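You operate a simulated robot arm through the tools that you are given. There is no shell and no other tool. Be economical: measure what you need, move in short steps, check, and stop when the job is done.

You are at the controls of a simulated two-armed robot. One attempt, no reset.

## Task
Open the test drain tap till the engine starts, then hush, stop and reset it.
Fine: jockey selector OFF first, and it ends back at AUTO; close the tap before STOP, STOP before RESET; no other button. Where these are worked on the way, their far stop is far enough and under half their travel is too little: jockey selector.

Only the result counts: the job must be done as asked and must still hold three seconds after the hand-in. Knocking over, shifting, dropping, spilling or breaking anything else fails it.

## Robot
Two 7-joint arms with two-finger parallel grippers on one trunk, on a base that drives. Base frame: it is fixed to the floor where the robot stands at the start and does not move with it; the origin is under the middle of the robot, x ahead of it, y to its left, z up. Readings come in m, rad, newtons and seconds.
The left shoulder is at the start at [0.05, 0.161, 1.173], the right one opposite. With the tool pointing down near the work surface each hand reaches from about 0.1 to 0.62 m from the robot's upright axis, wherever it stands, measured 20 degrees to its own side. Places, roughly: brass key [0.6, 1.5, 1.1]; crank one button [0.6, 1.3, 1.3]; crank two button [0.6, 1.2, 1.3]; hush button [0.6, 1.2, 1.2]; jockey outlet valve [0.7, -0.4, 0.5]; jockey selector [0.6, 0, 1.3]; lamp test button [0.6, 1.3, 1.2]; mode selector [0.6, 1.5, 1.3]; power selector [0.6, -0.1, 1.3]; red control cabinet [0.7, 1.3, 0.9]; square reset button [0.6, 1.1, 1.2]; stop button [0.6, 1.1, 1.3]; test drain tap [0.7, -0.6, 0.7]. Payload 3.43 kg a hand.
The tool frame of a hand sits at the grasp point between the pads (the TCP): z along the fingers, y along the line on which they close. The tips reach 0.03 m beyond it. The gripper opens to 0.094 m. The fingers are 0.028 m wide and 0.01 m thick; the gripper's body (0.05 by 0.096 m) begins 0.055 m behind the TCP.
Orientation is that of the tool frame in the base frame, as a unit quaternion [x, y, z, w]. With the fingers straight down and closing along the base's y, the tool's x points along the base's -x, its y along +y and its z along -z.

## Interface
- The arms move only by the tool send_rows. It takes "left_targets", "right_targets" or both (then of equal length, played together; a hand with none holds still); each is a list of rows, each an object of numbers (a shift or turn left out is 0, a gripper value left out holds the last): "tx", "ty", "tz": the shift along the base's x, y, z in m; "rx", "ry", "rz": the turn, a rotation vector about the base's x, y, z in rad; "jaw": the opening, from 0 (shut) to 1 (fully open). In form: [{"tx": .., "ty": .., "tz": .., "rx": .., "ry": .., "rz": .., "jaw": ..}, ...]. A call has 1 to 12 rows; each row shifts and turns the commanded pose from where the row before left it. Rows are played at 5 a second. More than 0.05 m and 0.15 rad between two rows, or a gripper value outside its range, and nothing of the call is played. A pose out of reach is approached as far as the arm can. The call stops where the force on the tool passes 90 N (or 10 N more than at its start, if that is more) or the arm is blocked; 0.2 s more then pass. Each finger travels about 0.045 m/s and halts on what it meets, pressing with about 30 N; the grip force reading is that of the motor and also rises with nothing between the fingers. The clock runs only during rows and for 0.2 s after the last one: add rows that do not move to give the fingers time. The reply holds the time, the measured pose of the TCP, the force on the tool along the base axes, the opening and the grip force, in the units named above and with some noise, with the torque about the TCP (base axes, N m) and any sound that the robot's microphone picked up.
- Cameras (640 x 400 px; columns grow to the right, rows downward): "scene" is now at [0.123, -0.0387, 1.3087]; the picture's right is [-0.42, -0.91, 0.00], its down [-0.42, 0.19, -0.89] and it looks along [0.81, -0.37, -0.46] (base axes); focal length 278 px, centre (320, 200). "left" rides on the left gripper at [0.076, -0.014, -0.102] in its tool frame; the picture's right is [0.18, 0.98, 0.00], its down [-0.75, 0.14, -0.64] and it looks along [-0.63, 0.12, 0.77] (tool axes); focal length 243 px, centre (320, 200). "right" rides on the right gripper at [0.076, 0.014, -0.102] in its tool frame; the picture's right is [-0.18, 0.98, 0.00], its down [-0.75, -0.14, -0.64] and it looks along [-0.63, -0.12, 0.77] (tool axes); focal length 243 px, centre (320, 200). There is no depth. A picture from a camera that has moved, and an enlarged one, comes with that camera's place and axes in the base frame and with its lens.
- grab_frame(camera): a new picture of that camera. The clock stands still meanwhile.
- raise_lower(by): slides the trunk up (or, below 0, down) by that many m; the arms and the scene camera ride with it, the base frame stays. It gives what a move gives, with no picture.
- steer(legs): drives the robot by 1 to 6 legs, each [ahead, left, turn to the left] in m, m and rad, along the robot's own axes; the way and the turn of a leg run together, so that a leg with both is an arc; at most 1.5 m and 3.142 rad a leg. The arms and the cameras ride along, it lands a little off, and it stops where it bumps. It gives what a move gives.
- head_to(pan, tilt): turns the head with the scene camera to pan (to the left, within 1.396 rad either way) and tilt (down, from -0.506 to 1.204), counted from straight ahead of the robot. It gives what a move gives.
- enlarge(camera, box): a new picture of the part [left, top, right, bottom] of that camera's present view, enlarged. The clock stands still meanwhile.
- hand_in(): hands the job in; it is judged then, once.

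Go step by step. Nothing tells you exact positions but the pictures and the camera data: compare them with the known pose of the tool, close in by small moves and look again before you grip or let go. The budget is 120 turns and 88 pictures, counting those below and the enlarged ones. Unless the task says otherwise, let go and move clear before handing in, and close with one line.

The tools are called after "Request:" as name(argument=value, ...) on one line, values as JSON. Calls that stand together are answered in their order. send_rows: Moves the arms, as the interface text tells. Its arguments: {"type":"object","properties":{"left_targets":{"type":"array"},"right_targets":{"type":"array"}},"required":[]} The other tools are called the same way: raise_lower (by) slides the trunk up or down; steer (legs) drives the base; head_to (pan, tilt) turns the head that bears the scene camera; grab_frame (camera) takes a picture; enlarge (camera, box) takes an enlarged picture of a part of a camera's view; hand_in () hands the job in.

At the start:

```text
clock: 0.0
left_tool_pos: [0.4079, -0.0339, 1.0002]
left_orientation: [0.0, 1.0, 0.0, 0.001]
left_wrist_force: [0.5, -0.5, 0.6]
left_torque: [-0.05, -0.01, 0.0]
left_opening: 0.0938
left_gripper_force: 0.0
right_tool_pos: [0.3165, -0.3302, 0.9992]
right_orientation: [-0.001, 1.0, 0.0, -0.001]
right_wrist_force: [-1.0, 0.8, 0.0]
right_torque: [-0.04, 0.03, -0.02]
right_opening: 0.0943
right_gripper_force: 0.1
trunk travel left (down, up): [-0.2, 0.067]
robot x, y, heading: [-0.0005, 0.0007, 0.006]
head pan, tilt: [-0.433, 0.48]
```

scene: 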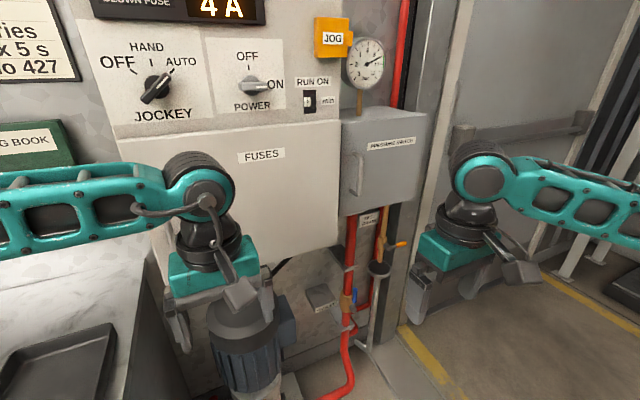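
right: 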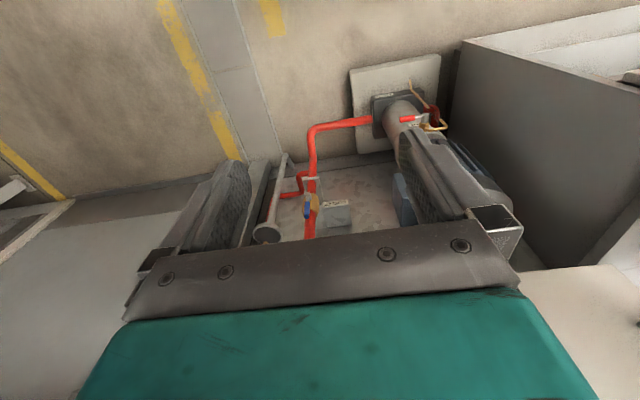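
left: 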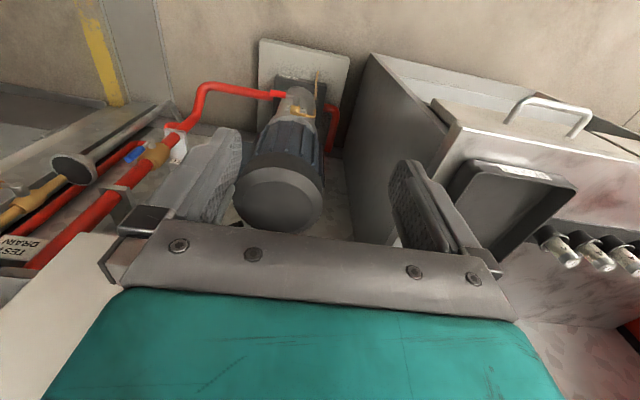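

I see the jockey selector panel, a gauge, and the test drain tap with an orange lever on the pipe. I will look closer at these and at the cabinet to the left before moving.

Request:
enlarge(camera="scene", box=[80, 20, 300, 140])

Request:
enlarge(camera="scene", box=[310, 180, 450, 360])

Request:
head_to(pan=0.9, tilt=0.1)

Request:
grab_frame(camera="scene")

```text
2.91 times, centred on (190, 80) of scene
camera zoom: at [0.123, -0.0387, 1.3087], right [-0.42, -0.91, 0.0], down [-0.42, 0.19, -0.89], along [0.81, -0.37, -0.46], focal length 808 px, centre (698, 549)
```

zoom: 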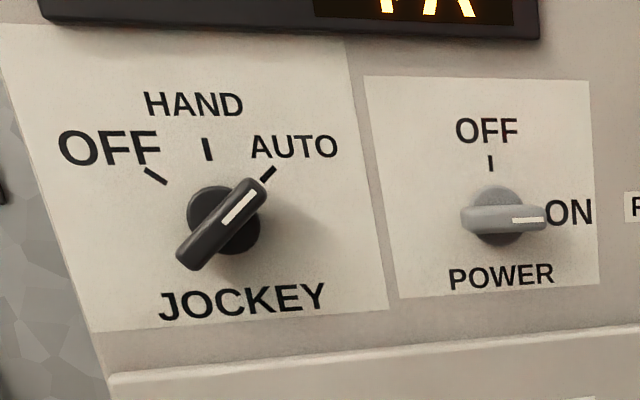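

```text
2.22 times, centred on (380, 270) of scene
camera zoom: at [0.123, -0.0387, 1.3087], right [-0.42, -0.91, 0.0], down [-0.42, 0.19, -0.89], along [0.81, -0.37, -0.46], focal length 617 px, centre (187, 44)
```

zoom: 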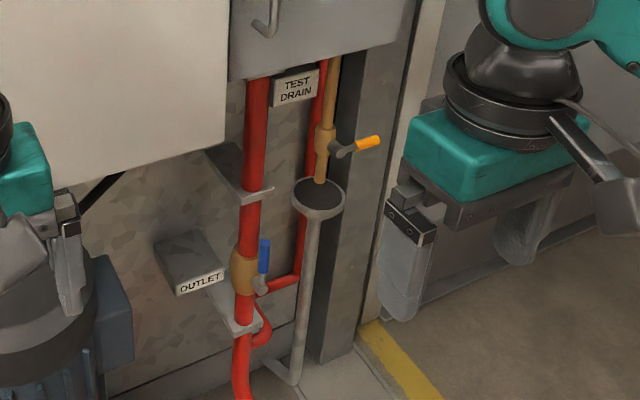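

```text
clock: 1.5
left_tool_pos: [0.4076, -0.0331, 1.0002]
left_orientation: [0.0, 1.0, 0.0, 0.001]
left_wrist_force: [-0.1, 0.4, 0.1]
left_torque: [0.05, 0.02, 0.0]
left_opening: 0.0942
left_gripper_force: 0.0
right_tool_pos: [0.3162, -0.3308, 1.0018]
right_orientation: [0.0, 1.0, 0.0, 0.0]
right_wrist_force: [0.0, -0.3, 0.3]
right_torque: [0.01, -0.03, 0.0]
right_opening: 0.094
right_gripper_force: 0.1
trunk travel left (down, up): [-0.2, 0.067]
robot x, y, heading: [0.0014, 0.0017, -0.002]
head pan, tilt: [0.901, 0.099]
```

```text
82 pictures are left
camera scene: at [0.0973, 0.0718, 1.3439], right [0.78, -0.62, 0.0], down [-0.06, -0.08, -0.99], along [0.62, 0.78, -0.1], focal length 278 px, centre (320, 200)
```

scene: 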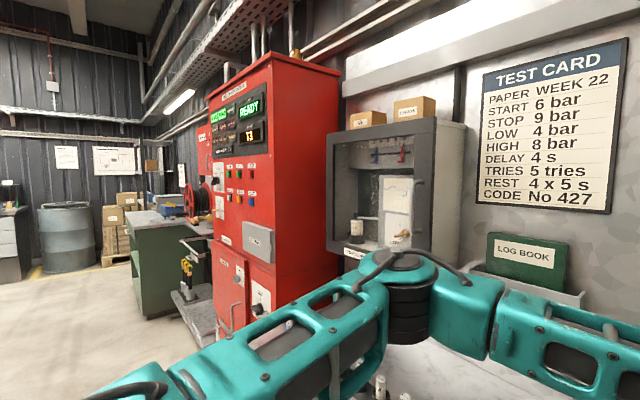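

The cabinet, test card and panel are in view. I'll enlarge the card and the cabinet face.

Request:
enlarge(camera="scene", box=[195, 70, 345, 210])

Request:
head_to(pan=0.0, tilt=0.0)

Request:
grab_frame(camera="scene")

```text
2.86 times, centred on (270, 140) of scene
camera zoom: at [0.0973, 0.0718, 1.3439], right [0.78, -0.62, 0.0], down [-0.06, -0.08, -0.99], along [0.62, 0.78, -0.1], focal length 794 px, centre (463, 371)
```

zoom: 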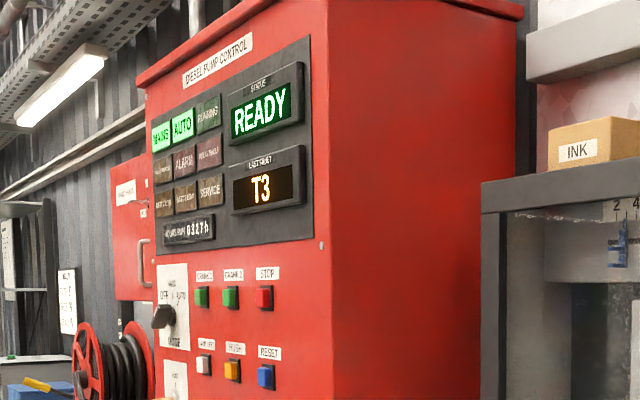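

```text
clock: 2.7
left_tool_pos: [0.4083, -0.0344, 0.9993]
left_orientation: [0.0, 1.0, 0.001, 0.0]
left_wrist_force: [-0.9, 0.4, 0.6]
left_torque: [-0.02, 0.02, 0.0]
left_opening: 0.0942
left_gripper_force: 0.1
right_tool_pos: [0.3176, -0.3294, 1.0002]
right_orientation: [-0.001, 1.0, 0.001, 0.0]
right_wrist_force: [-0.1, 0.4, -0.5]
right_torque: [0.0, -0.03, -0.02]
right_opening: 0.094
right_gripper_force: 0.0
trunk travel left (down, up): [-0.2, 0.067]
robot x, y, heading: [-0.0012, -0.0008, -0.004]
head pan, tilt: [0.0, 0.0]
```

```text
80 pictures are left
camera scene: at [0.1301, -0.0002, 1.353], right [0.0, -1.0, 0.0], down [0.0, 0.0, -1.0], along [1.0, 0.0, 0.0], focal length 278 px, centre (320, 200)
```

scene: 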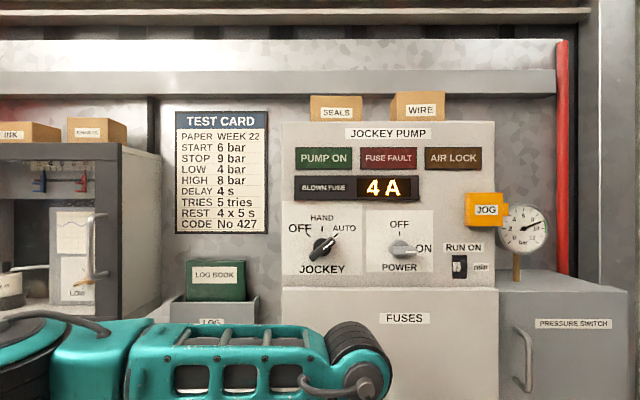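

The jockey knob points at AUTO at about (0.61, 0.00, 1.27). I'll look down at floor clearance and at the tap region from above.

Request:
head_to(pan=-0.7, tilt=0.75)

Request:
grab_frame(camera="scene")

Request:
head_to(pan=0.5, tilt=1.0)

Request:
grab_frame(camera="scene")

```text
clock: 3.8
left_tool_pos: [0.4096, -0.034, 1.0]
left_orientation: [0.0, 1.0, 0.0, 0.0]
left_wrist_force: [0.7, -0.6, 0.2]
left_torque: [-0.07, 0.0, 0.02]
left_opening: 0.094
left_gripper_force: 0.1
right_tool_pos: [0.3167, -0.3301, 0.9997]
right_orientation: [-0.001, 1.0, 0.0, -0.001]
right_wrist_force: [-0.7, 0.2, 0.2]
right_torque: [-0.02, 0.01, 0.0]
right_opening: 0.0942
right_gripper_force: 0.0
trunk travel left (down, up): [-0.2, 0.067]
robot x, y, heading: [-0.0027, -0.0006, 0.0]
head pan, tilt: [-0.7, 0.75]
```

```text
79 pictures are left
camera scene: at [0.1035, -0.0536, 1.285], right [-0.64, -0.77, 0.0], down [-0.52, 0.44, -0.73], along [0.56, -0.47, -0.68], focal length 278 px, centre (320, 200)
```

scene: 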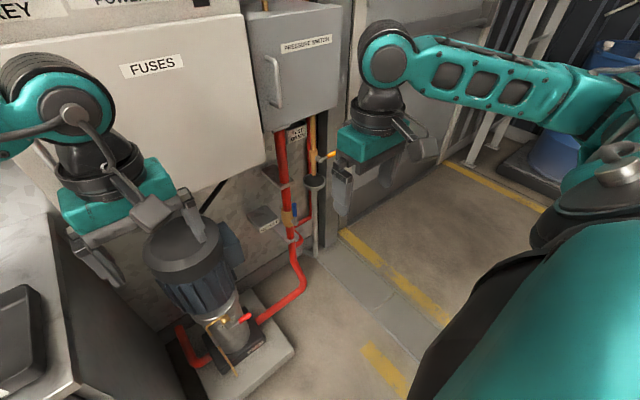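

```text
clock: 5.2
left_tool_pos: [0.409, -0.0333, 1.0]
left_orientation: [0.0, 1.0, -0.001, 0.0]
left_wrist_force: [0.4, 0.3, 0.1]
left_torque: [0.0, 0.01, -0.02]
left_opening: 0.0938
left_gripper_force: 0.0
right_tool_pos: [0.317, -0.3288, 1.0005]
right_orientation: [0.0, 1.0, -0.001, 0.0]
right_wrist_force: [0.0, -0.2, 0.2]
right_torque: [-0.02, -0.02, 0.02]
right_opening: 0.0941
right_gripper_force: 0.1
trunk travel left (down, up): [-0.2, 0.067]
robot x, y, heading: [-0.0002, 0.001, -0.001]
head pan, tilt: [0.499, 1.0]
```

```text
78 pictures are left
camera scene: at [0.1013, 0.033, 1.2658], right [0.48, -0.88, 0.0], down [-0.74, -0.4, -0.54], along [0.47, 0.26, -0.84], focal length 278 px, centre (320, 200)
```

scene: 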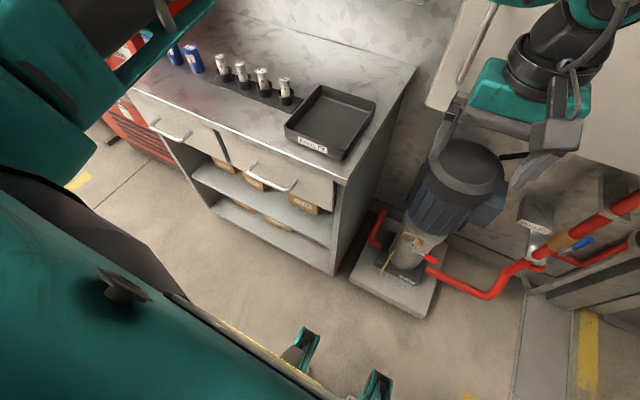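

There is about 0.25 m of free floor ahead; the tap lever lies near (0.70, −0.60, 0.75), turning about x. I'll move the base 0.25 m right so that the right hand reaches the tap and the left still reaches the jockey knob.

Request:
steer(legs=[[0, -0.25, 0]])

Request:
head_to(pan=0.2, tilt=0.2)

Request:
send_rows(left_targets=[{"ry": -0.15, "tz": 0.02, "tx": -0.01}, {"ry": -0.15, "tz": 0.03, "tx": -0.01}, {"ry": -0.15, "tz": 0.03, "tx": -0.01}, {"ry": -0.15, "tz": 0.03}, {"ry": -0.15, "tz": 0.03}, {"ry": -0.15, "tz": 0.03}, {"ry": -0.15, "tz": 0.03}, {"ry": -0.15, "tz": 0.03}, {"ry": -0.15, "tz": 0.02}, {"ry": -0.15, "tz": 0.02}, {"ry": -0.0708}])

Request:
grab_frame(camera="scene")

Request:
grab_frame(camera="left")

```text
clock: 8.0
left_tool_pos: [0.4083, -0.2845, 1.0005]
left_orientation: [-0.002, 1.0, 0.0, 0.0]
left_wrist_force: [0.3, 0.2, -0.5]
left_torque: [0.0, -0.01, 0.01]
left_opening: 0.0941
left_gripper_force: 0.0
right_tool_pos: [0.3184, -0.5803, 1.0002]
right_orientation: [-0.002, 1.0, 0.0, 0.0]
right_wrist_force: [0.7, 0.1, 0.1]
right_torque: [0.02, 0.02, 0.04]
right_opening: 0.0942
right_gripper_force: 0.0
trunk travel left (down, up): [-0.2, 0.067]
robot x, y, heading: [0.0015, -0.2549, 0.0]
head pan, tilt: [0.499, 1.0]
```

```text
clock: 9.1
left_tool_pos: [0.4091, -0.2844, 0.9993]
left_orientation: [-0.001, 1.0, 0.0, 0.0]
left_wrist_force: [-0.1, 0.8, 0.4]
left_torque: [-0.01, -0.02, -0.03]
left_opening: 0.0943
left_gripper_force: 0.1
right_tool_pos: [0.3174, -0.579, 0.9996]
right_orientation: [-0.002, 1.0, 0.0, -0.001]
right_wrist_force: [-0.8, 1.1, 0.8]
right_torque: [-0.02, 0.0, 0.03]
right_opening: 0.0938
right_gripper_force: 0.0
trunk travel left (down, up): [-0.2, 0.067]
robot x, y, heading: [0.0017, -0.2495, 0.002]
head pan, tilt: [0.201, 0.201]
```

```text
clock: 11.5
left_tool_pos: [0.378, -0.2822, 1.2695]
left_orientation: [0.0, 0.707, -0.001, 0.707]
left_wrist_force: [0.2, -0.1, -0.2]
left_torque: [-0.02, 0.01, -0.03]
left_opening: 0.094
left_gripper_force: 0.0
right_tool_pos: [0.3192, -0.5806, 1.0004]
right_orientation: [-0.002, 1.0, 0.0, 0.0]
right_wrist_force: [0.4, -0.1, 1.2]
right_torque: [-0.01, -0.02, 0.0]
right_opening: 0.0938
right_gripper_force: 0.0
trunk travel left (down, up): [-0.2, 0.067]
robot x, y, heading: [-0.0028, -0.2507, 0.001]
head pan, tilt: [0.201, 0.201]
```

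```text
77 pictures are left
camera scene: at [0.1317, -0.2326, 1.3346], right [0.2, -0.98, 0.0], down [-0.2, -0.04, -0.98], along [0.96, 0.2, -0.2], focal length 278 px, centre (320, 200)
```

scene: 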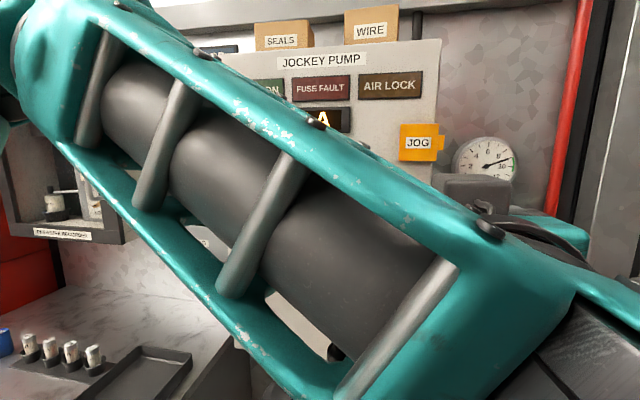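

```text
76 pictures are left
camera left: at [0.2772, -0.2981, 1.1939], right [0.0, 0.98, -0.19], down [-0.64, 0.14, 0.75], along [0.77, 0.12, 0.63], focal length 243 px, centre (320, 200)
```

left: 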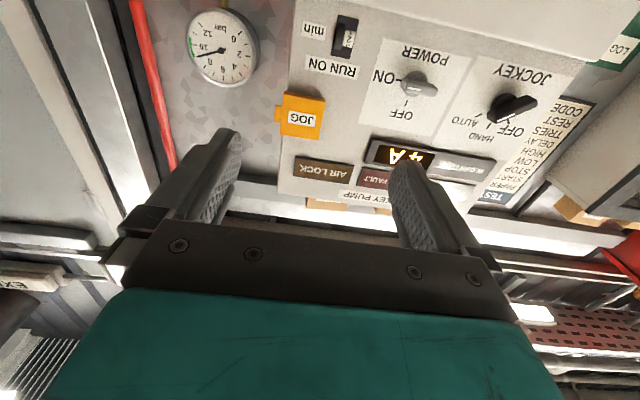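

The left hand now points forward at knob height. I'll bring it in front of the knob and roll it 45° so the jaws straddle the bar.

Request:
send_rows(left_targets=[{"ty": 0.046, "rx": 0.131, "tx": 0.01}, {"ty": 0.046, "rx": 0.131, "tx": 0.01}, {"ty": 0.046, "rx": 0.131, "tx": 0.01}, {"ty": 0.046, "rx": 0.131, "tx": 0.01}, {"ty": 0.046, "rx": 0.131, "tx": 0.01}, {"ty": 0.046, "rx": 0.131, "tx": 0.01}])

Request:
head_to(pan=0.35, tilt=0.0)

Request:
grab_frame(camera="left")

Request:
grab_frame(camera="scene")

```text
clock: 12.9
left_tool_pos: [0.4477, -0.0088, 1.2751]
left_orientation: [0.27, 0.654, 0.27, 0.653]
left_wrist_force: [0.6, -0.1, 0.6]
left_torque: [0.02, -0.01, 0.04]
left_opening: 0.0942
left_gripper_force: 0.1
left hand out of reach, approached as far as the arm can: row 4, 5
right_tool_pos: [0.3185, -0.5786, 1.001]
right_orientation: [-0.002, 1.0, -0.001, 0.001]
right_wrist_force: [-0.3, -0.2, -0.4]
right_torque: [0.02, 0.01, 0.0]
right_opening: 0.0939
right_gripper_force: 0.1
trunk travel left (down, up): [-0.2, 0.067]
robot x, y, heading: [-0.0006, -0.2511, -0.002]
head pan, tilt: [0.201, 0.201]
```

```text
clock: 13.7
left_tool_pos: [0.4468, -0.0101, 1.2752]
left_orientation: [0.271, 0.654, 0.27, 0.653]
left_wrist_force: [1.5, 1.0, -0.1]
left_torque: [-0.02, 0.02, 0.0]
left_opening: 0.0938
left_gripper_force: 0.0
right_tool_pos: [0.3176, -0.5809, 1.0008]
right_orientation: [-0.001, 1.0, 0.0, 0.0]
right_wrist_force: [0.3, -0.4, -0.5]
right_torque: [-0.02, -0.01, -0.01]
right_opening: 0.0938
right_gripper_force: 0.0
trunk travel left (down, up): [-0.2, 0.067]
robot x, y, heading: [0.0052, -0.2494, -0.0]
head pan, tilt: [0.351, 0.0]
```

```text
75 pictures are left
camera left: at [0.3454, 0.0327, 1.2111], right [0.0, 0.83, 0.56], down [-0.64, -0.43, 0.63], along [0.77, -0.36, 0.53], focal length 243 px, centre (320, 200)
```

left: 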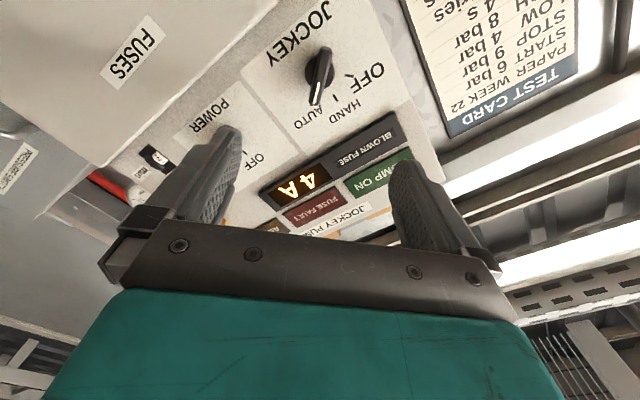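

```text
74 pictures are left
camera scene: at [0.1249, -0.2201, 1.353], right [0.35, -0.94, 0.0], down [0.0, 0.0, -1.0], along [0.94, 0.35, 0.0], focal length 278 px, centre (320, 200)
```

scene: 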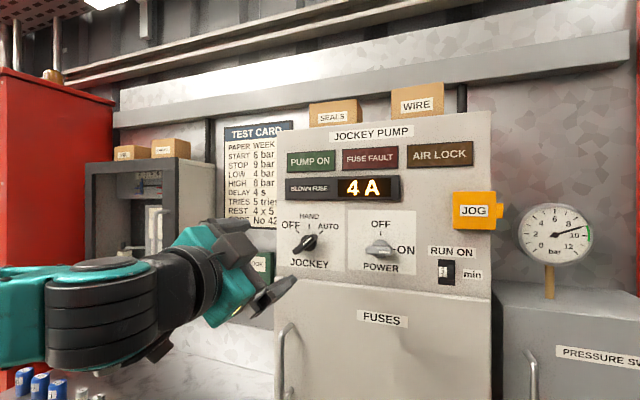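

The knob is at about (0.625, −0.008, 1.268) and the jaws are aligned across the bar. I'll advance 0.10 m, with a small drop, and look.

Request:
send_rows(left_targets=[{"tx": 0.025, "tz": -0.004, "ty": 0.002}, {"tx": 0.025, "tz": -0.003}, {"tx": 0.025}, {"tx": 0.025}])

Request:
grab_frame(camera="left")

Request:
enlarge(camera="scene", box=[220, 190, 380, 290])

```text
clock: 14.7
left_tool_pos: [0.5474, -0.0093, 1.2672]
left_orientation: [0.269, 0.654, 0.271, 0.653]
left_wrist_force: [-0.2, -1.1, 0.3]
left_torque: [0.01, 0.02, -0.03]
left_opening: 0.0941
left_gripper_force: 0.1
right_tool_pos: [0.3187, -0.5791, 0.9997]
right_orientation: [-0.002, 1.0, -0.001, 0.001]
right_wrist_force: [0.4, 0.5, -0.1]
right_torque: [0.01, 0.0, -0.01]
right_opening: 0.094
right_gripper_force: 0.1
trunk travel left (down, up): [-0.2, 0.067]
robot x, y, heading: [0.0027, -0.2513, 0.006]
head pan, tilt: [0.351, 0.0]
```

```text
73 pictures are left
camera left: at [0.4462, 0.0343, 1.2033], right [0.0, 0.83, 0.56], down [-0.64, -0.43, 0.63], along [0.77, -0.36, 0.53], focal length 243 px, centre (320, 200)
```

left: 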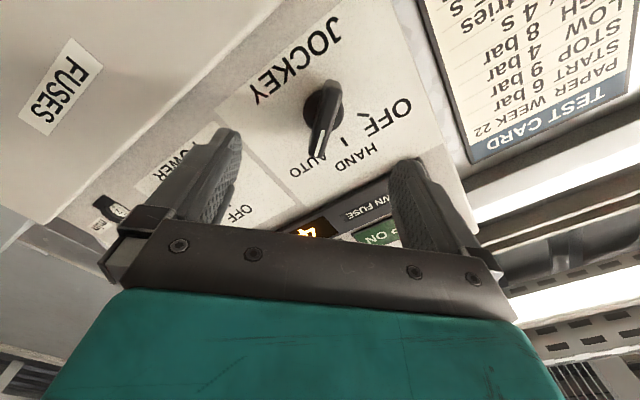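

```text
4.00 times, centred on (300, 240) of scene
camera zoom: at [0.1253, -0.2202, 1.3529], right [0.35, -0.94, 0.0], down [0.0, 0.0, -1.0], along [0.94, 0.35, 0.0], focal length 1111 px, centre (400, 40)
```

zoom: 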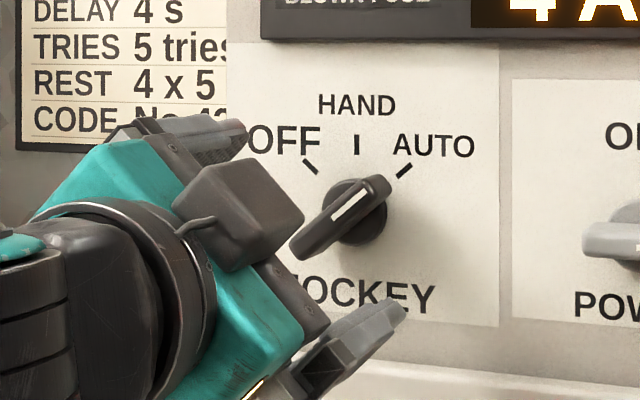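

Bar is centred between the fingers. I'll advance 0.05 m more with a small correction and check.

Request:
send_rows(left_targets=[{"tx": 0.017, "ty": 0.003, "tz": -0.003, "jaw": 0.7}, {"tx": 0.017}, {"tx": 0.016}])

Request:
grab_frame(camera="left")

Request:
enlarge(camera="scene", box=[220, 190, 380, 290])

```text
clock: 15.5
left_tool_pos: [0.5971, -0.0067, 1.2649]
left_orientation: [0.272, 0.653, 0.27, 0.653]
left_wrist_force: [0.1, -0.4, -0.1]
left_torque: [0.01, 0.02, 0.01]
left_opening: 0.0658
left_gripper_force: 0.1
right_tool_pos: [0.3188, -0.5796, 0.9999]
right_orientation: [-0.002, 1.0, 0.0, 0.0]
right_wrist_force: [-0.1, -0.5, 0.1]
right_torque: [-0.01, -0.01, 0.01]
right_opening: 0.0942
right_gripper_force: 0.1
trunk travel left (down, up): [-0.2, 0.067]
robot x, y, heading: [-0.0004, -0.2487, 0.002]
head pan, tilt: [0.351, 0.0]
```

```text
71 pictures are left
camera left: at [0.4962, 0.0365, 1.2012], right [0.0, 0.83, 0.56], down [-0.64, -0.43, 0.63], along [0.77, -0.36, 0.53], focal length 243 px, centre (320, 200)
```

left: 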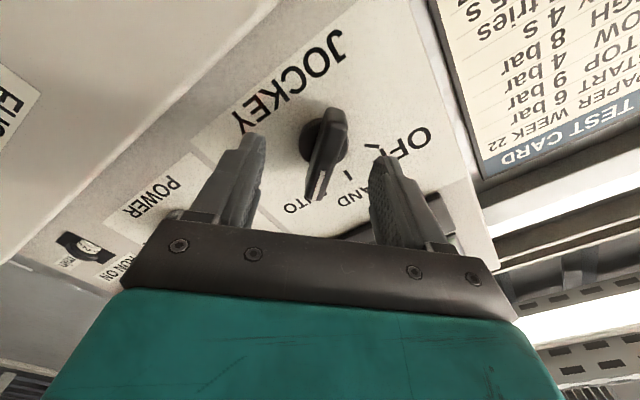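

```text
4.00 times, centred on (300, 240) of scene
camera zoom: at [0.1251, -0.2202, 1.353], right [0.35, -0.94, 0.0], down [0.0, 0.0, -1.0], along [0.94, 0.35, 0.0], focal length 1111 px, centre (400, 40)
```

zoom: 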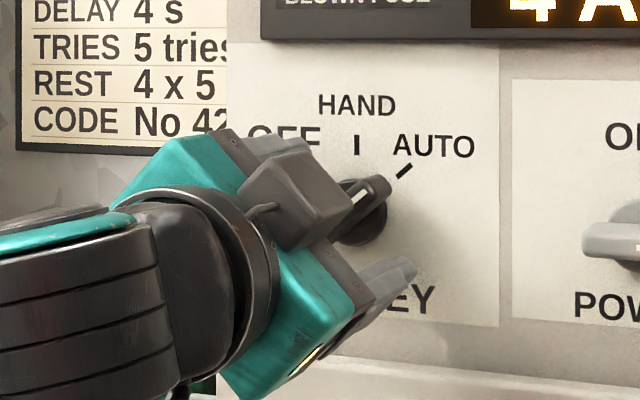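

The bar's ridge is still slightly beyond the tips' middle. I'll advance 0.022 m and close gently.

Request:
send_rows(left_targets=[{"tx": 0.011}, {"tx": 0.011}])

Request:
grab_frame(camera="left")

```text
clock: 16.1
left_tool_pos: [0.619, -0.0064, 1.265]
left_orientation: [0.271, 0.654, 0.269, 0.653]
left_wrist_force: [-5.1, 0.1, -0.9]
left_torque: [0.02, 0.12, -0.18]
left_opening: 0.0661
left_gripper_force: 0.0
right_tool_pos: [0.3171, -0.5798, 0.9999]
right_orientation: [-0.001, 1.0, 0.0, 0.002]
right_wrist_force: [-0.2, 0.6, 0.1]
right_torque: [-0.03, 0.03, 0.01]
right_opening: 0.0939
right_gripper_force: 0.0
trunk travel left (down, up): [-0.2, 0.067]
robot x, y, heading: [-0.0014, -0.2516, 0.003]
head pan, tilt: [0.351, 0.0]
```

```text
69 pictures are left
camera left: at [0.5169, 0.037, 1.201], right [0.0, 0.83, 0.56], down [-0.64, -0.43, 0.63], along [0.77, -0.36, 0.53], focal length 243 px, centre (320, 200)
```

left: 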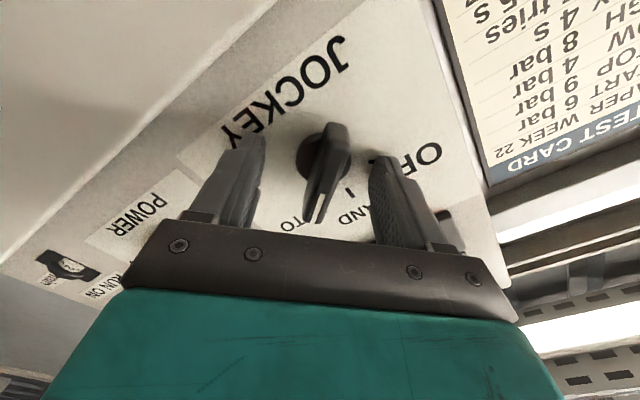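

The tips just touch the panel, so I'll back off 4 mm and close on the bar.

Request:
send_rows(left_targets=[{"tx": -0.005}, {"jaw": 0.4}, {"jaw": 0.1}, {"jaw": 0.1}, {}, {}, {}, {}])

Request:
grab_frame(camera="left")

```text
clock: 17.9
left_tool_pos: [0.6139, -0.0048, 1.2664]
left_orientation: [0.269, 0.653, 0.271, 0.654]
left_wrist_force: [5.2, 5.4, 9.7]
left_torque: [0.02, -0.13, 0.37]
left_opening: 0.0318
left_gripper_force: 44.7
right_tool_pos: [0.318, -0.5804, 0.9997]
right_orientation: [-0.002, 1.0, 0.0, 0.0]
right_wrist_force: [0.0, 0.2, 0.6]
right_torque: [-0.01, 0.01, 0.0]
right_opening: 0.0938
right_gripper_force: 0.2
trunk travel left (down, up): [-0.2, 0.067]
robot x, y, heading: [0.0023, -0.2543, 0.002]
head pan, tilt: [0.351, 0.0]
```

```text
68 pictures are left
camera left: at [0.5127, 0.0376, 1.2022], right [0.0, 0.83, 0.56], down [-0.64, -0.43, 0.63], along [0.77, -0.36, 0.53], focal length 243 px, centre (320, 200)
```

left: 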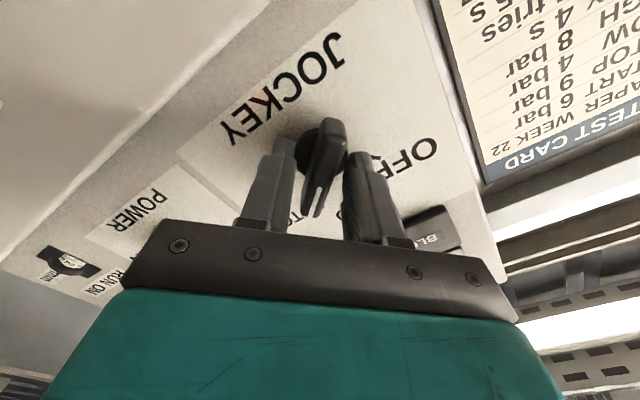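

The tips seem to be pinching the round base (32 mm). I'll open, back off 12 mm and grip only the bar, shifting slightly toward where the force points.

Request:
send_rows(left_targets=[{"jaw": 0.6}, {}, {"tx": -0.013, "ty": 0.003, "tz": 0.003}, {"jaw": 0.3}, {"jaw": 0.05}, {}, {}, {}, {}, {}])

Request:
grab_frame(camera="left")

```text
clock: 20.1
left_tool_pos: [0.6009, -0.0042, 1.2668]
left_orientation: [0.273, 0.654, 0.269, 0.653]
left_wrist_force: [-6.8, -6.9, -11.6]
left_torque: [0.01, -0.27, -0.63]
left_opening: 0.0129
left_gripper_force: 45.2
right_tool_pos: [0.3187, -0.5796, 0.9995]
right_orientation: [-0.001, 1.0, -0.001, 0.0]
right_wrist_force: [-0.4, 0.1, 0.1]
right_torque: [0.03, -0.02, 0.02]
right_opening: 0.0941
right_gripper_force: 0.1
trunk travel left (down, up): [-0.2, 0.067]
robot x, y, heading: [-0.0039, -0.2522, 0.006]
head pan, tilt: [0.351, 0.0]
```

```text
67 pictures are left
camera left: at [0.4997, 0.0385, 1.203], right [0.0, 0.83, 0.56], down [-0.64, -0.43, 0.64], along [0.77, -0.36, 0.53], focal length 243 px, centre (320, 200)
```

left: 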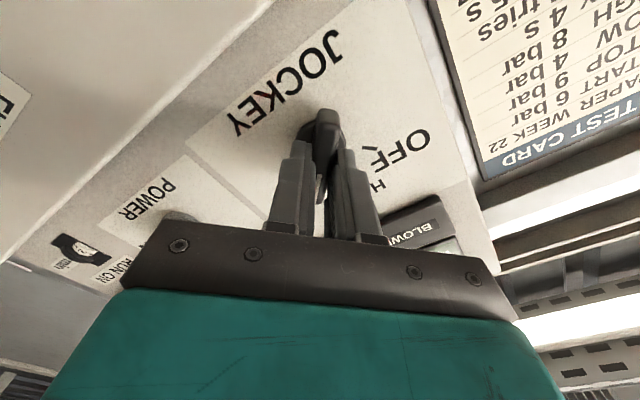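

The bar is gripped (13 mm). I'll relax the side load and start turning counter-clockwise toward OFF.

Request:
send_rows(left_targets=[{"ty": -0.0015, "tz": -0.0015}, {"rx": -0.13}, {"rx": -0.13}, {"rx": -0.13}, {"rx": -0.13}])

Request:
enlarge(camera="scene", box=[220, 190, 380, 290])

```text
clock: 21.3
left_tool_pos: [0.6013, -0.004, 1.2672]
left_orientation: [0.091, 0.702, 0.093, 0.701]
left_wrist_force: [-8.4, -2.9, -6.0]
left_torque: [-0.01, 1.57, -0.22]
left_opening: 0.0128
left_gripper_force: 45.1
right_tool_pos: [0.3179, -0.581, 0.9997]
right_orientation: [-0.003, 1.0, -0.001, 0.001]
right_wrist_force: [0.6, -0.4, 0.6]
right_torque: [-0.03, 0.01, -0.01]
right_opening: 0.094
right_gripper_force: 0.0
trunk travel left (down, up): [-0.2, 0.067]
robot x, y, heading: [0.0032, -0.2488, 0.005]
head pan, tilt: [0.351, 0.0]
```

```text
4.00 times, centred on (300, 240) of scene
camera zoom: at [0.1243, -0.2204, 1.3531], right [0.35, -0.94, 0.0], down [0.0, 0.0, -1.0], along [0.94, 0.35, 0.0], focal length 1111 px, centre (400, 40)
```

zoom: 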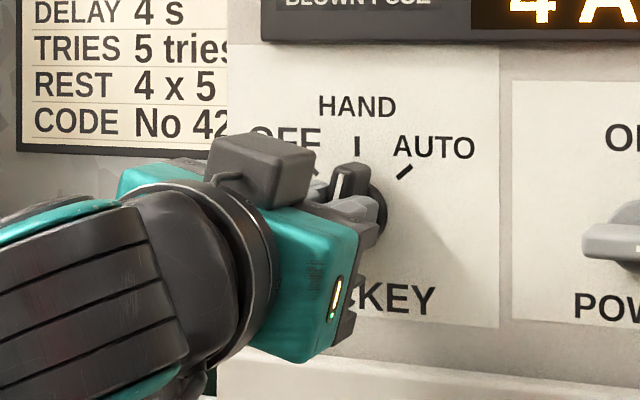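

It turns well and is near HAND. I'll keep turning toward OFF.

Request:
send_rows(left_targets=[{"rx": -0.13}, {"rx": -0.13}, {"rx": -0.13}, {"rx": -0.13}, {"rx": -0.13}, {"rx": -0.13}, {"rx": -0.1}])

Request:
enlarge(camera="scene", box=[220, 190, 380, 290])

```text
clock: 22.9
left_tool_pos: [0.6028, -0.0026, 1.2663]
left_orientation: [-0.216, 0.673, -0.215, 0.674]
left_wrist_force: [-2.1, 6.9, -1.4]
left_torque: [0.0, 0.55, -0.74]
left_opening: 0.0128
left_gripper_force: 44.9
right_tool_pos: [0.3187, -0.5797, 1.0006]
right_orientation: [-0.002, 1.0, 0.0, -0.001]
right_wrist_force: [0.1, -0.2, -0.4]
right_torque: [-0.01, -0.01, 0.0]
right_opening: 0.094
right_gripper_force: 0.1
trunk travel left (down, up): [-0.2, 0.067]
robot x, y, heading: [0.0034, -0.2531, -0.003]
head pan, tilt: [0.351, 0.0]
```

```text
4.00 times, centred on (300, 240) of scene
camera zoom: at [0.1248, -0.219, 1.353], right [0.35, -0.94, 0.0], down [0.0, 0.0, -1.0], along [0.94, 0.35, 0.0], focal length 1111 px, centre (400, 40)
```

zoom: 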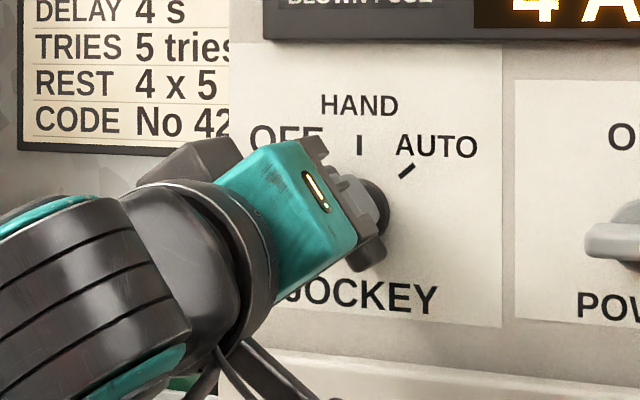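

Now at roll −0.62 with no end stop felt. I'll turn a bit further until the stop.

Request:
send_rows(left_targets=[{"rx": -0.09}, {"rx": -0.08}, {"rx": -0.06}])

Request:
enlarge(camera="scene", box=[220, 190, 380, 290])

```text
clock: 23.7
left_tool_pos: [0.6015, -0.0036, 1.2667]
left_orientation: [-0.291, 0.644, -0.291, 0.645]
left_wrist_force: [-2.8, 8.6, -2.1]
left_torque: [0.0, -0.2, -0.09]
left_opening: 0.0129
left_gripper_force: 44.6
right_tool_pos: [0.3179, -0.579, 1.0009]
right_orientation: [-0.002, 1.0, -0.001, 0.0]
right_wrist_force: [-0.1, -0.6, -1.1]
right_torque: [0.02, 0.02, -0.01]
right_opening: 0.0941
right_gripper_force: 0.0
trunk travel left (down, up): [-0.2, 0.067]
robot x, y, heading: [0.0008, -0.2485, -0.0]
head pan, tilt: [0.351, 0.0]
```

```text
4.00 times, centred on (300, 240) of scene
camera zoom: at [0.1245, -0.2186, 1.353], right [0.35, -0.94, 0.0], down [0.0, 0.0, -1.0], along [0.94, 0.35, 0.0], focal length 1111 px, centre (400, 40)
```

zoom: 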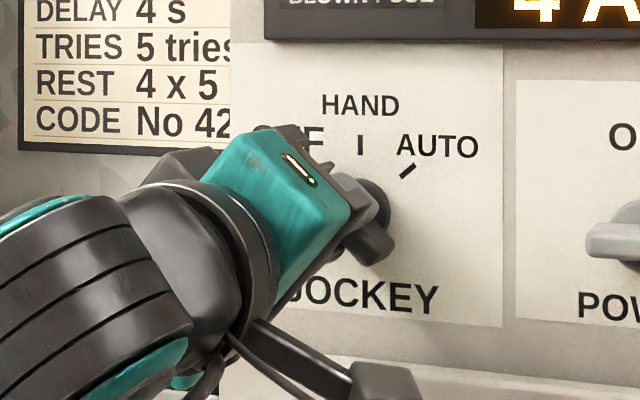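

Roll is −0.85 rad, matching the OFF mark. I'll release, back off and look at the knob.

Request:
send_rows(left_targets=[{"jaw": 0.6}, {}, {}, {"tx": -0.03}, {"tx": -0.04}, {"tx": -0.04}, {"tx": -0.03}])

Request:
enlarge(camera="scene", box=[220, 190, 380, 290])

Request:
head_to(pan=-0.6, tilt=0.6)

Request:
grab_frame(camera="scene")

```text
clock: 25.3
left_tool_pos: [0.4602, -0.0036, 1.2685]
left_orientation: [-0.29, 0.645, -0.291, 0.644]
left_wrist_force: [-1.0, 0.0, 0.7]
left_torque: [-0.01, -0.01, -0.01]
left_opening: 0.0562
left_gripper_force: 0.0
right_tool_pos: [0.3182, -0.5806, 1.0007]
right_orientation: [-0.002, 1.0, -0.001, 0.001]
right_wrist_force: [-0.8, 0.1, 0.7]
right_torque: [-0.03, -0.05, 0.01]
right_opening: 0.0938
right_gripper_force: 0.1
trunk travel left (down, up): [-0.2, 0.067]
robot x, y, heading: [0.0015, -0.2498, -0.001]
head pan, tilt: [0.351, 0.0]
```

```text
4.00 times, centred on (300, 240) of scene
camera zoom: at [0.1245, -0.2202, 1.3531], right [0.35, -0.94, 0.0], down [0.0, 0.0, -1.0], along [0.94, 0.35, 0.0], focal length 1111 px, centre (400, 40)
```

zoom: 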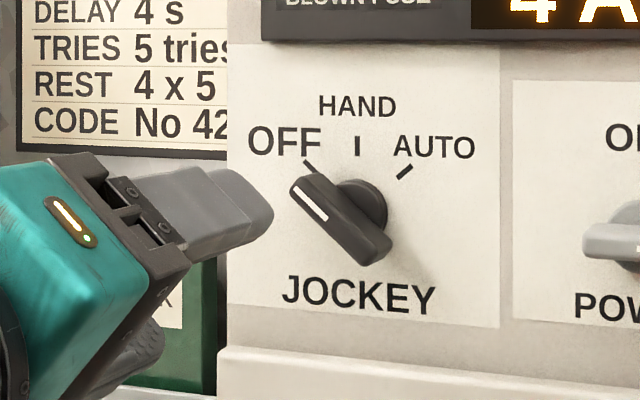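

```text
clock: 26.5
left_tool_pos: [0.4616, -0.0041, 1.2685]
left_orientation: [-0.291, 0.645, -0.291, 0.644]
left_wrist_force: [-0.6, -0.3, -0.3]
left_torque: [0.0, -0.01, 0.0]
left_opening: 0.0562
left_gripper_force: 0.0
right_tool_pos: [0.3179, -0.5796, 0.9994]
right_orientation: [-0.002, 1.0, 0.001, 0.0]
right_wrist_force: [0.2, 0.0, 0.3]
right_torque: [0.03, 0.02, -0.02]
right_opening: 0.0944
right_gripper_force: 0.0
trunk travel left (down, up): [-0.2, 0.067]
robot x, y, heading: [-0.0016, -0.2548, 0.0]
head pan, tilt: [-0.6, 0.6]
```

```text
62 pictures are left
camera scene: at [0.1134, -0.301, 1.2978], right [-0.56, -0.83, 0.0], down [-0.47, 0.32, -0.83], along [0.68, -0.46, -0.56], focal length 278 px, centre (320, 200)
```

scene: 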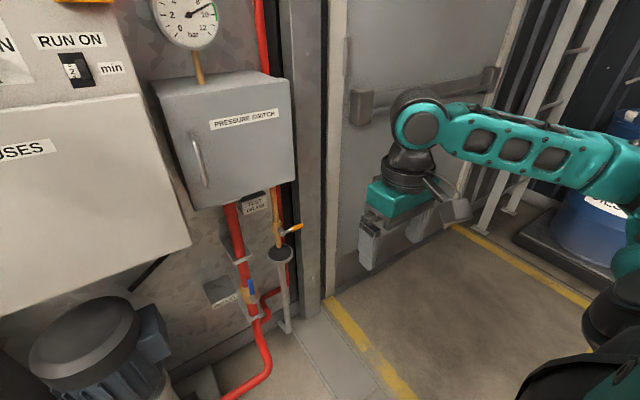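

Jockey is at OFF. The tap lever is near (0.68, −0.58, 0.77); I'll turn the right hand forward and lower it in front of the tap for a close look.

Request:
send_rows(right_targets=[{"ry": -0.15, "tz": -0.01}, {"ry": -0.15, "tz": -0.02}, {"ry": -0.15, "tz": -0.02}, {"ry": -0.15, "tz": -0.02}, {"ry": -0.15, "tz": -0.02}, {"ry": -0.15, "tz": -0.02}, {"ry": -0.15, "tz": -0.02}, {"ry": -0.15, "tz": -0.02}, {"ry": -0.15, "tz": -0.02}, {"ry": -0.15, "tz": -0.02}, {"ry": -0.0708, "tz": -0.02}])

Request:
grab_frame(camera="right")

```text
clock: 28.9
left_tool_pos: [0.4621, -0.004, 1.2681]
left_orientation: [-0.29, 0.645, -0.291, 0.644]
left_wrist_force: [0.2, -0.1, -0.6]
left_torque: [0.02, -0.03, -0.02]
left_opening: 0.0566
left_gripper_force: 0.1
right_tool_pos: [0.3312, -0.5882, 0.7859]
right_orientation: [-0.001, 0.707, -0.001, 0.707]
right_wrist_force: [0.2, -0.4, 0.2]
right_torque: [-0.04, 0.01, 0.01]
right_opening: 0.094
right_gripper_force: 0.1
right hand out of reach, approached as far as the arm can: row 3, 4
trunk travel left (down, up): [-0.2, 0.067]
robot x, y, heading: [0.0037, -0.2511, 0.003]
head pan, tilt: [-0.6, 0.6]
```

```text
61 pictures are left
camera right: at [0.2284, -0.5747, 0.7086], right [0.0, 0.98, 0.18], down [-0.64, -0.14, 0.75], along [0.77, -0.12, 0.63], focal length 243 px, centre (320, 200)
```

right: 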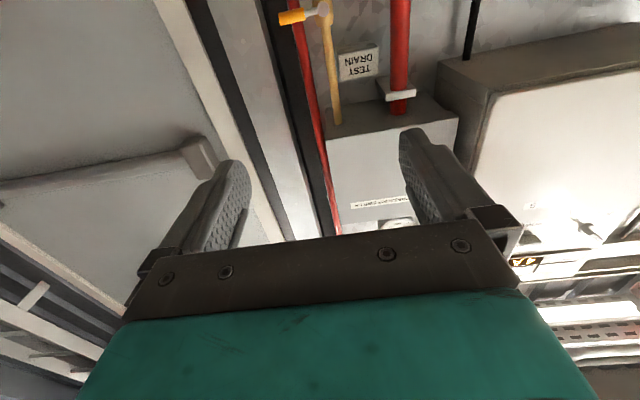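

From both views the lever runs from its pivot at about (0.72, −0.575, 0.727) out to y ≈ −0.645, with a funnel below near z 0.65. I'll close the right fingers and move them just below and in front of the lever.

Request:
send_rows(right_targets=[{"tx": 0.035, "ty": -0.005, "tz": -0.012, "jaw": 0.0}, {"tx": 0.035, "ty": -0.005, "tz": -0.012}, {"tx": 0.035, "ty": -0.005, "tz": -0.012}, {"tx": 0.035, "ty": -0.005, "tz": -0.012}, {"tx": 0.035, "ty": -0.005, "tz": -0.012}, {"tx": 0.035, "ty": -0.005, "tz": -0.012}, {"tx": 0.035, "ty": -0.005, "tz": -0.012}])

Request:
grab_frame(camera="right")

Request:
enlarge(camera="scene", box=[180, 160, 340, 260])

```text
clock: 30.5
left_tool_pos: [0.4609, -0.0041, 1.2689]
left_orientation: [-0.291, 0.644, -0.29, 0.645]
left_wrist_force: [-0.3, -0.1, 0.3]
left_torque: [-0.01, 0.0, 0.02]
left_opening: 0.0564
left_gripper_force: 0.1
right_tool_pos: [0.5484, -0.617, 0.7088]
right_orientation: [0.001, 0.708, 0.002, 0.706]
right_wrist_force: [0.1, 0.5, 0.0]
right_torque: [-0.03, 0.03, 0.0]
right_opening: 0.0002
right_gripper_force: 30.1
right hand out of reach, approached as far as the arm can: row 7
trunk travel left (down, up): [-0.2, 0.067]
robot x, y, heading: [-0.0002, -0.2502, -0.003]
head pan, tilt: [-0.6, 0.6]
```

```text
60 pictures are left
camera right: at [0.4436, -0.6031, 0.6328], right [0.0, 0.98, 0.19], down [-0.64, -0.15, 0.76], along [0.77, -0.12, 0.63], focal length 243 px, centre (320, 200)
```

right: 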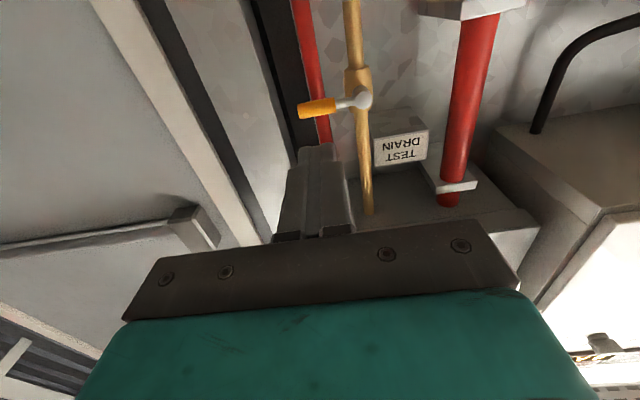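

```text
4.00 times, centred on (260, 210) of scene
camera zoom: at [0.1129, -0.3014, 1.2979], right [-0.56, -0.83, 0.0], down [-0.47, 0.32, -0.83], along [0.68, -0.46, -0.56], focal length 1111 px, centre (560, 160)
```

zoom: 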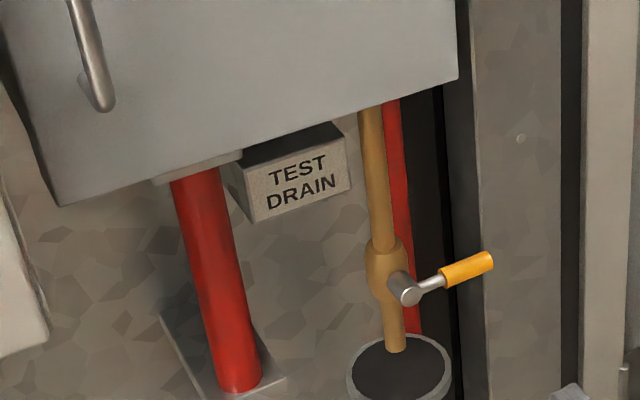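

The right arm is at its reach limit, with lever handle mid at (0.719, −0.617, 0.726). I'll pull the left hand back and drive 0.10 m forward.

Request:
send_rows(left_targets=[{"tx": -0.04}, {"tx": -0.04}, {"tx": -0.04}], right_targets=[{"tx": -0.02, "tz": -0.01}, {"tx": -0.02}, {"tx": -0.02}])

Request:
steer(legs=[[0.1, 0, 0]])

Request:
grab_frame(camera="scene")

```text
clock: 31.3
left_tool_pos: [0.4066, 0.0053, 1.318]
left_orientation: [-0.29, 0.645, -0.29, 0.644]
left_wrist_force: [-0.1, -0.5, 0.0]
left_torque: [0.0, 0.0, -0.02]
left_opening: 0.0564
left_gripper_force: 0.0
left hand out of reach, approached as far as the arm can: row 1, 2, 3
right_tool_pos: [0.4875, -0.6169, 0.6993]
right_orientation: [0.0, 0.707, -0.002, 0.707]
right_wrist_force: [-0.2, 0.3, 0.7]
right_torque: [0.01, 0.03, 0.02]
right_opening: 0.0
right_gripper_force: 30.1
trunk travel left (down, up): [-0.2, 0.067]
robot x, y, heading: [0.0017, -0.253, 0.003]
head pan, tilt: [-0.6, 0.6]
```

```text
clock: 32.4
left_tool_pos: [0.508, 0.0045, 1.3186]
left_orientation: [-0.29, 0.646, -0.291, 0.644]
left_wrist_force: [-0.5, -0.1, -0.6]
left_torque: [0.01, 0.0, 0.01]
left_opening: 0.0564
left_gripper_force: 0.0
right_tool_pos: [0.5862, -0.6173, 0.6972]
right_orientation: [-0.001, 0.708, -0.002, 0.706]
right_wrist_force: [0.2, -0.4, -0.3]
right_torque: [-0.01, -0.03, -0.02]
right_opening: 0.0
right_gripper_force: 30.2
trunk travel left (down, up): [-0.2, 0.067]
robot x, y, heading: [0.1024, -0.2495, 0.003]
head pan, tilt: [-0.6, 0.6]
```

```text
58 pictures are left
camera scene: at [0.2138, -0.301, 1.2977], right [-0.56, -0.83, 0.0], down [-0.47, 0.32, -0.82], along [0.68, -0.47, -0.57], focal length 278 px, centre (320, 200)
```

scene: 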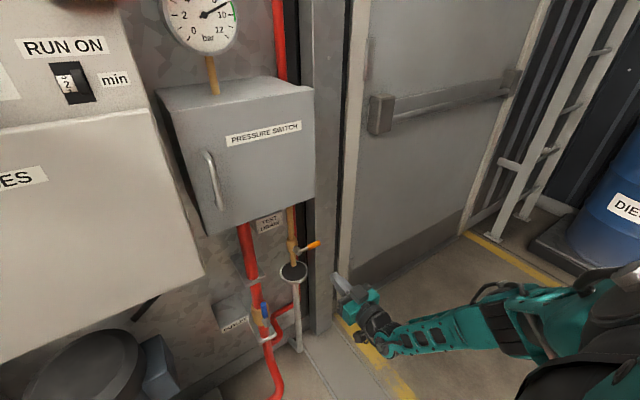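

The base is in place and the right hand is at (0.586, −0.617, 0.697). I'll go forward under the outer end of the lever handle.

Request:
send_rows(right_targets=[{"tx": 0.03, "ty": -0.004, "tz": -0.004}, {"tx": 0.03, "ty": -0.004, "tz": -0.003}, {"tx": 0.03}, {"tx": 0.02}])

Request:
grab_frame(camera="right")

Request:
enlarge(camera="scene", box=[240, 200, 400, 300])

```text
clock: 33.4
left_tool_pos: [0.5076, 0.0042, 1.3189]
left_orientation: [-0.29, 0.645, -0.291, 0.644]
left_wrist_force: [1.0, 0.2, 0.6]
left_torque: [-0.01, 0.03, -0.01]
left_opening: 0.0563
left_gripper_force: 0.1
right_tool_pos: [0.6264, -0.6191, 0.6967]
right_orientation: [-0.001, 0.708, -0.003, 0.707]
right_wrist_force: [0.0, -0.9, 1.2]
right_torque: [0.01, -0.05, -0.03]
right_opening: 0.0
right_gripper_force: 30.3
right hand out of reach, approached as far as the arm can: row 2, 3, 4
trunk travel left (down, up): [-0.2, 0.067]
robot x, y, heading: [0.1019, -0.252, 0.003]
head pan, tilt: [-0.6, 0.6]
```

```text
57 pictures are left
camera right: at [0.524, -0.6071, 0.6188], right [0.0, 0.98, 0.18], down [-0.64, -0.14, 0.76], along [0.77, -0.12, 0.63], focal length 243 px, centre (320, 200)
```

right: 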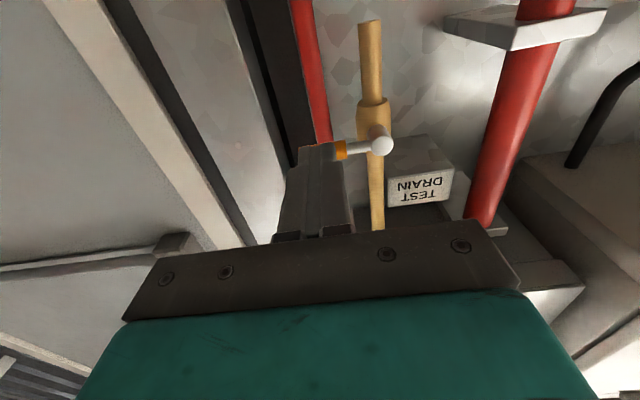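

```text
4.00 times, centred on (320, 250) of scene
camera zoom: at [0.2133, -0.301, 1.2978], right [-0.56, -0.83, 0.0], down [-0.47, 0.32, -0.83], along [0.68, -0.47, -0.57], focal length 1111 px, centre (320, 0)
```

zoom: 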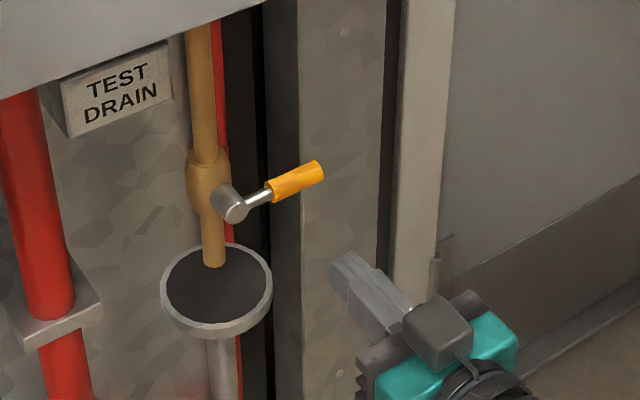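

The right arm runs out of reach at this height. I'll pull it back a little, lower the trunk 0.15 m (left hand stays clear of the fuse box), then come back up with the hand.

Request:
send_rows(right_targets=[{"tx": -0.04}, {"tx": -0.04}, {"tx": -0.04}])

Request:
raise_lower(by=-0.15)

Request:
send_rows(right_targets=[{"tz": 0.04}, {"tz": 0.04}, {"tz": 0.04}])

```text
clock: 34.2
left_tool_pos: [0.5071, 0.004, 1.3185]
left_orientation: [-0.29, 0.645, -0.291, 0.644]
left_wrist_force: [0.4, -0.8, -0.8]
left_torque: [-0.03, -0.02, 0.01]
left_opening: 0.0564
left_gripper_force: 0.0
right_tool_pos: [0.5047, -0.6198, 0.6947]
right_orientation: [-0.001, 0.707, -0.003, 0.707]
right_wrist_force: [-0.2, -0.4, -0.2]
right_torque: [0.0, 0.01, 0.01]
right_opening: 0.0002
right_gripper_force: 30.0
trunk travel left (down, up): [-0.2, 0.067]
robot x, y, heading: [0.1009, -0.2508, -0.002]
head pan, tilt: [-0.6, 0.6]
```

```text
clock: 36.0
left_tool_pos: [0.5069, 0.0045, 1.1677]
left_orientation: [-0.29, 0.646, -0.291, 0.644]
left_wrist_force: [-0.6, -1.1, -0.1]
left_torque: [-0.02, -0.02, -0.01]
left_opening: 0.0566
left_gripper_force: 0.0
right_tool_pos: [0.5065, -0.6195, 0.544]
right_orientation: [0.0, 0.707, -0.003, 0.707]
right_wrist_force: [-0.5, -0.8, 0.5]
right_torque: [0.0, -0.01, 0.0]
right_opening: 0.0001
right_gripper_force: 29.7
trunk travel left (down, up): [-0.05, 0.217]
robot x, y, heading: [0.101, -0.2488, 0.0]
head pan, tilt: [-0.6, 0.6]
```

```text
clock: 36.8
left_tool_pos: [0.5069, 0.0054, 1.1677]
left_orientation: [-0.29, 0.646, -0.291, 0.644]
left_wrist_force: [0.4, -0.4, -0.4]
left_torque: [0.01, 0.04, -0.01]
left_opening: 0.0564
left_gripper_force: 0.1
right_tool_pos: [0.5072, -0.6195, 0.6626]
right_orientation: [0.0, 0.708, -0.002, 0.707]
right_wrist_force: [-0.4, -0.6, 0.3]
right_torque: [0.01, 0.02, 0.01]
right_opening: 0.0001
right_gripper_force: 30.2
trunk travel left (down, up): [-0.05, 0.217]
robot x, y, heading: [0.1009, -0.2514, 0.006]
head pan, tilt: [-0.6, 0.6]
```

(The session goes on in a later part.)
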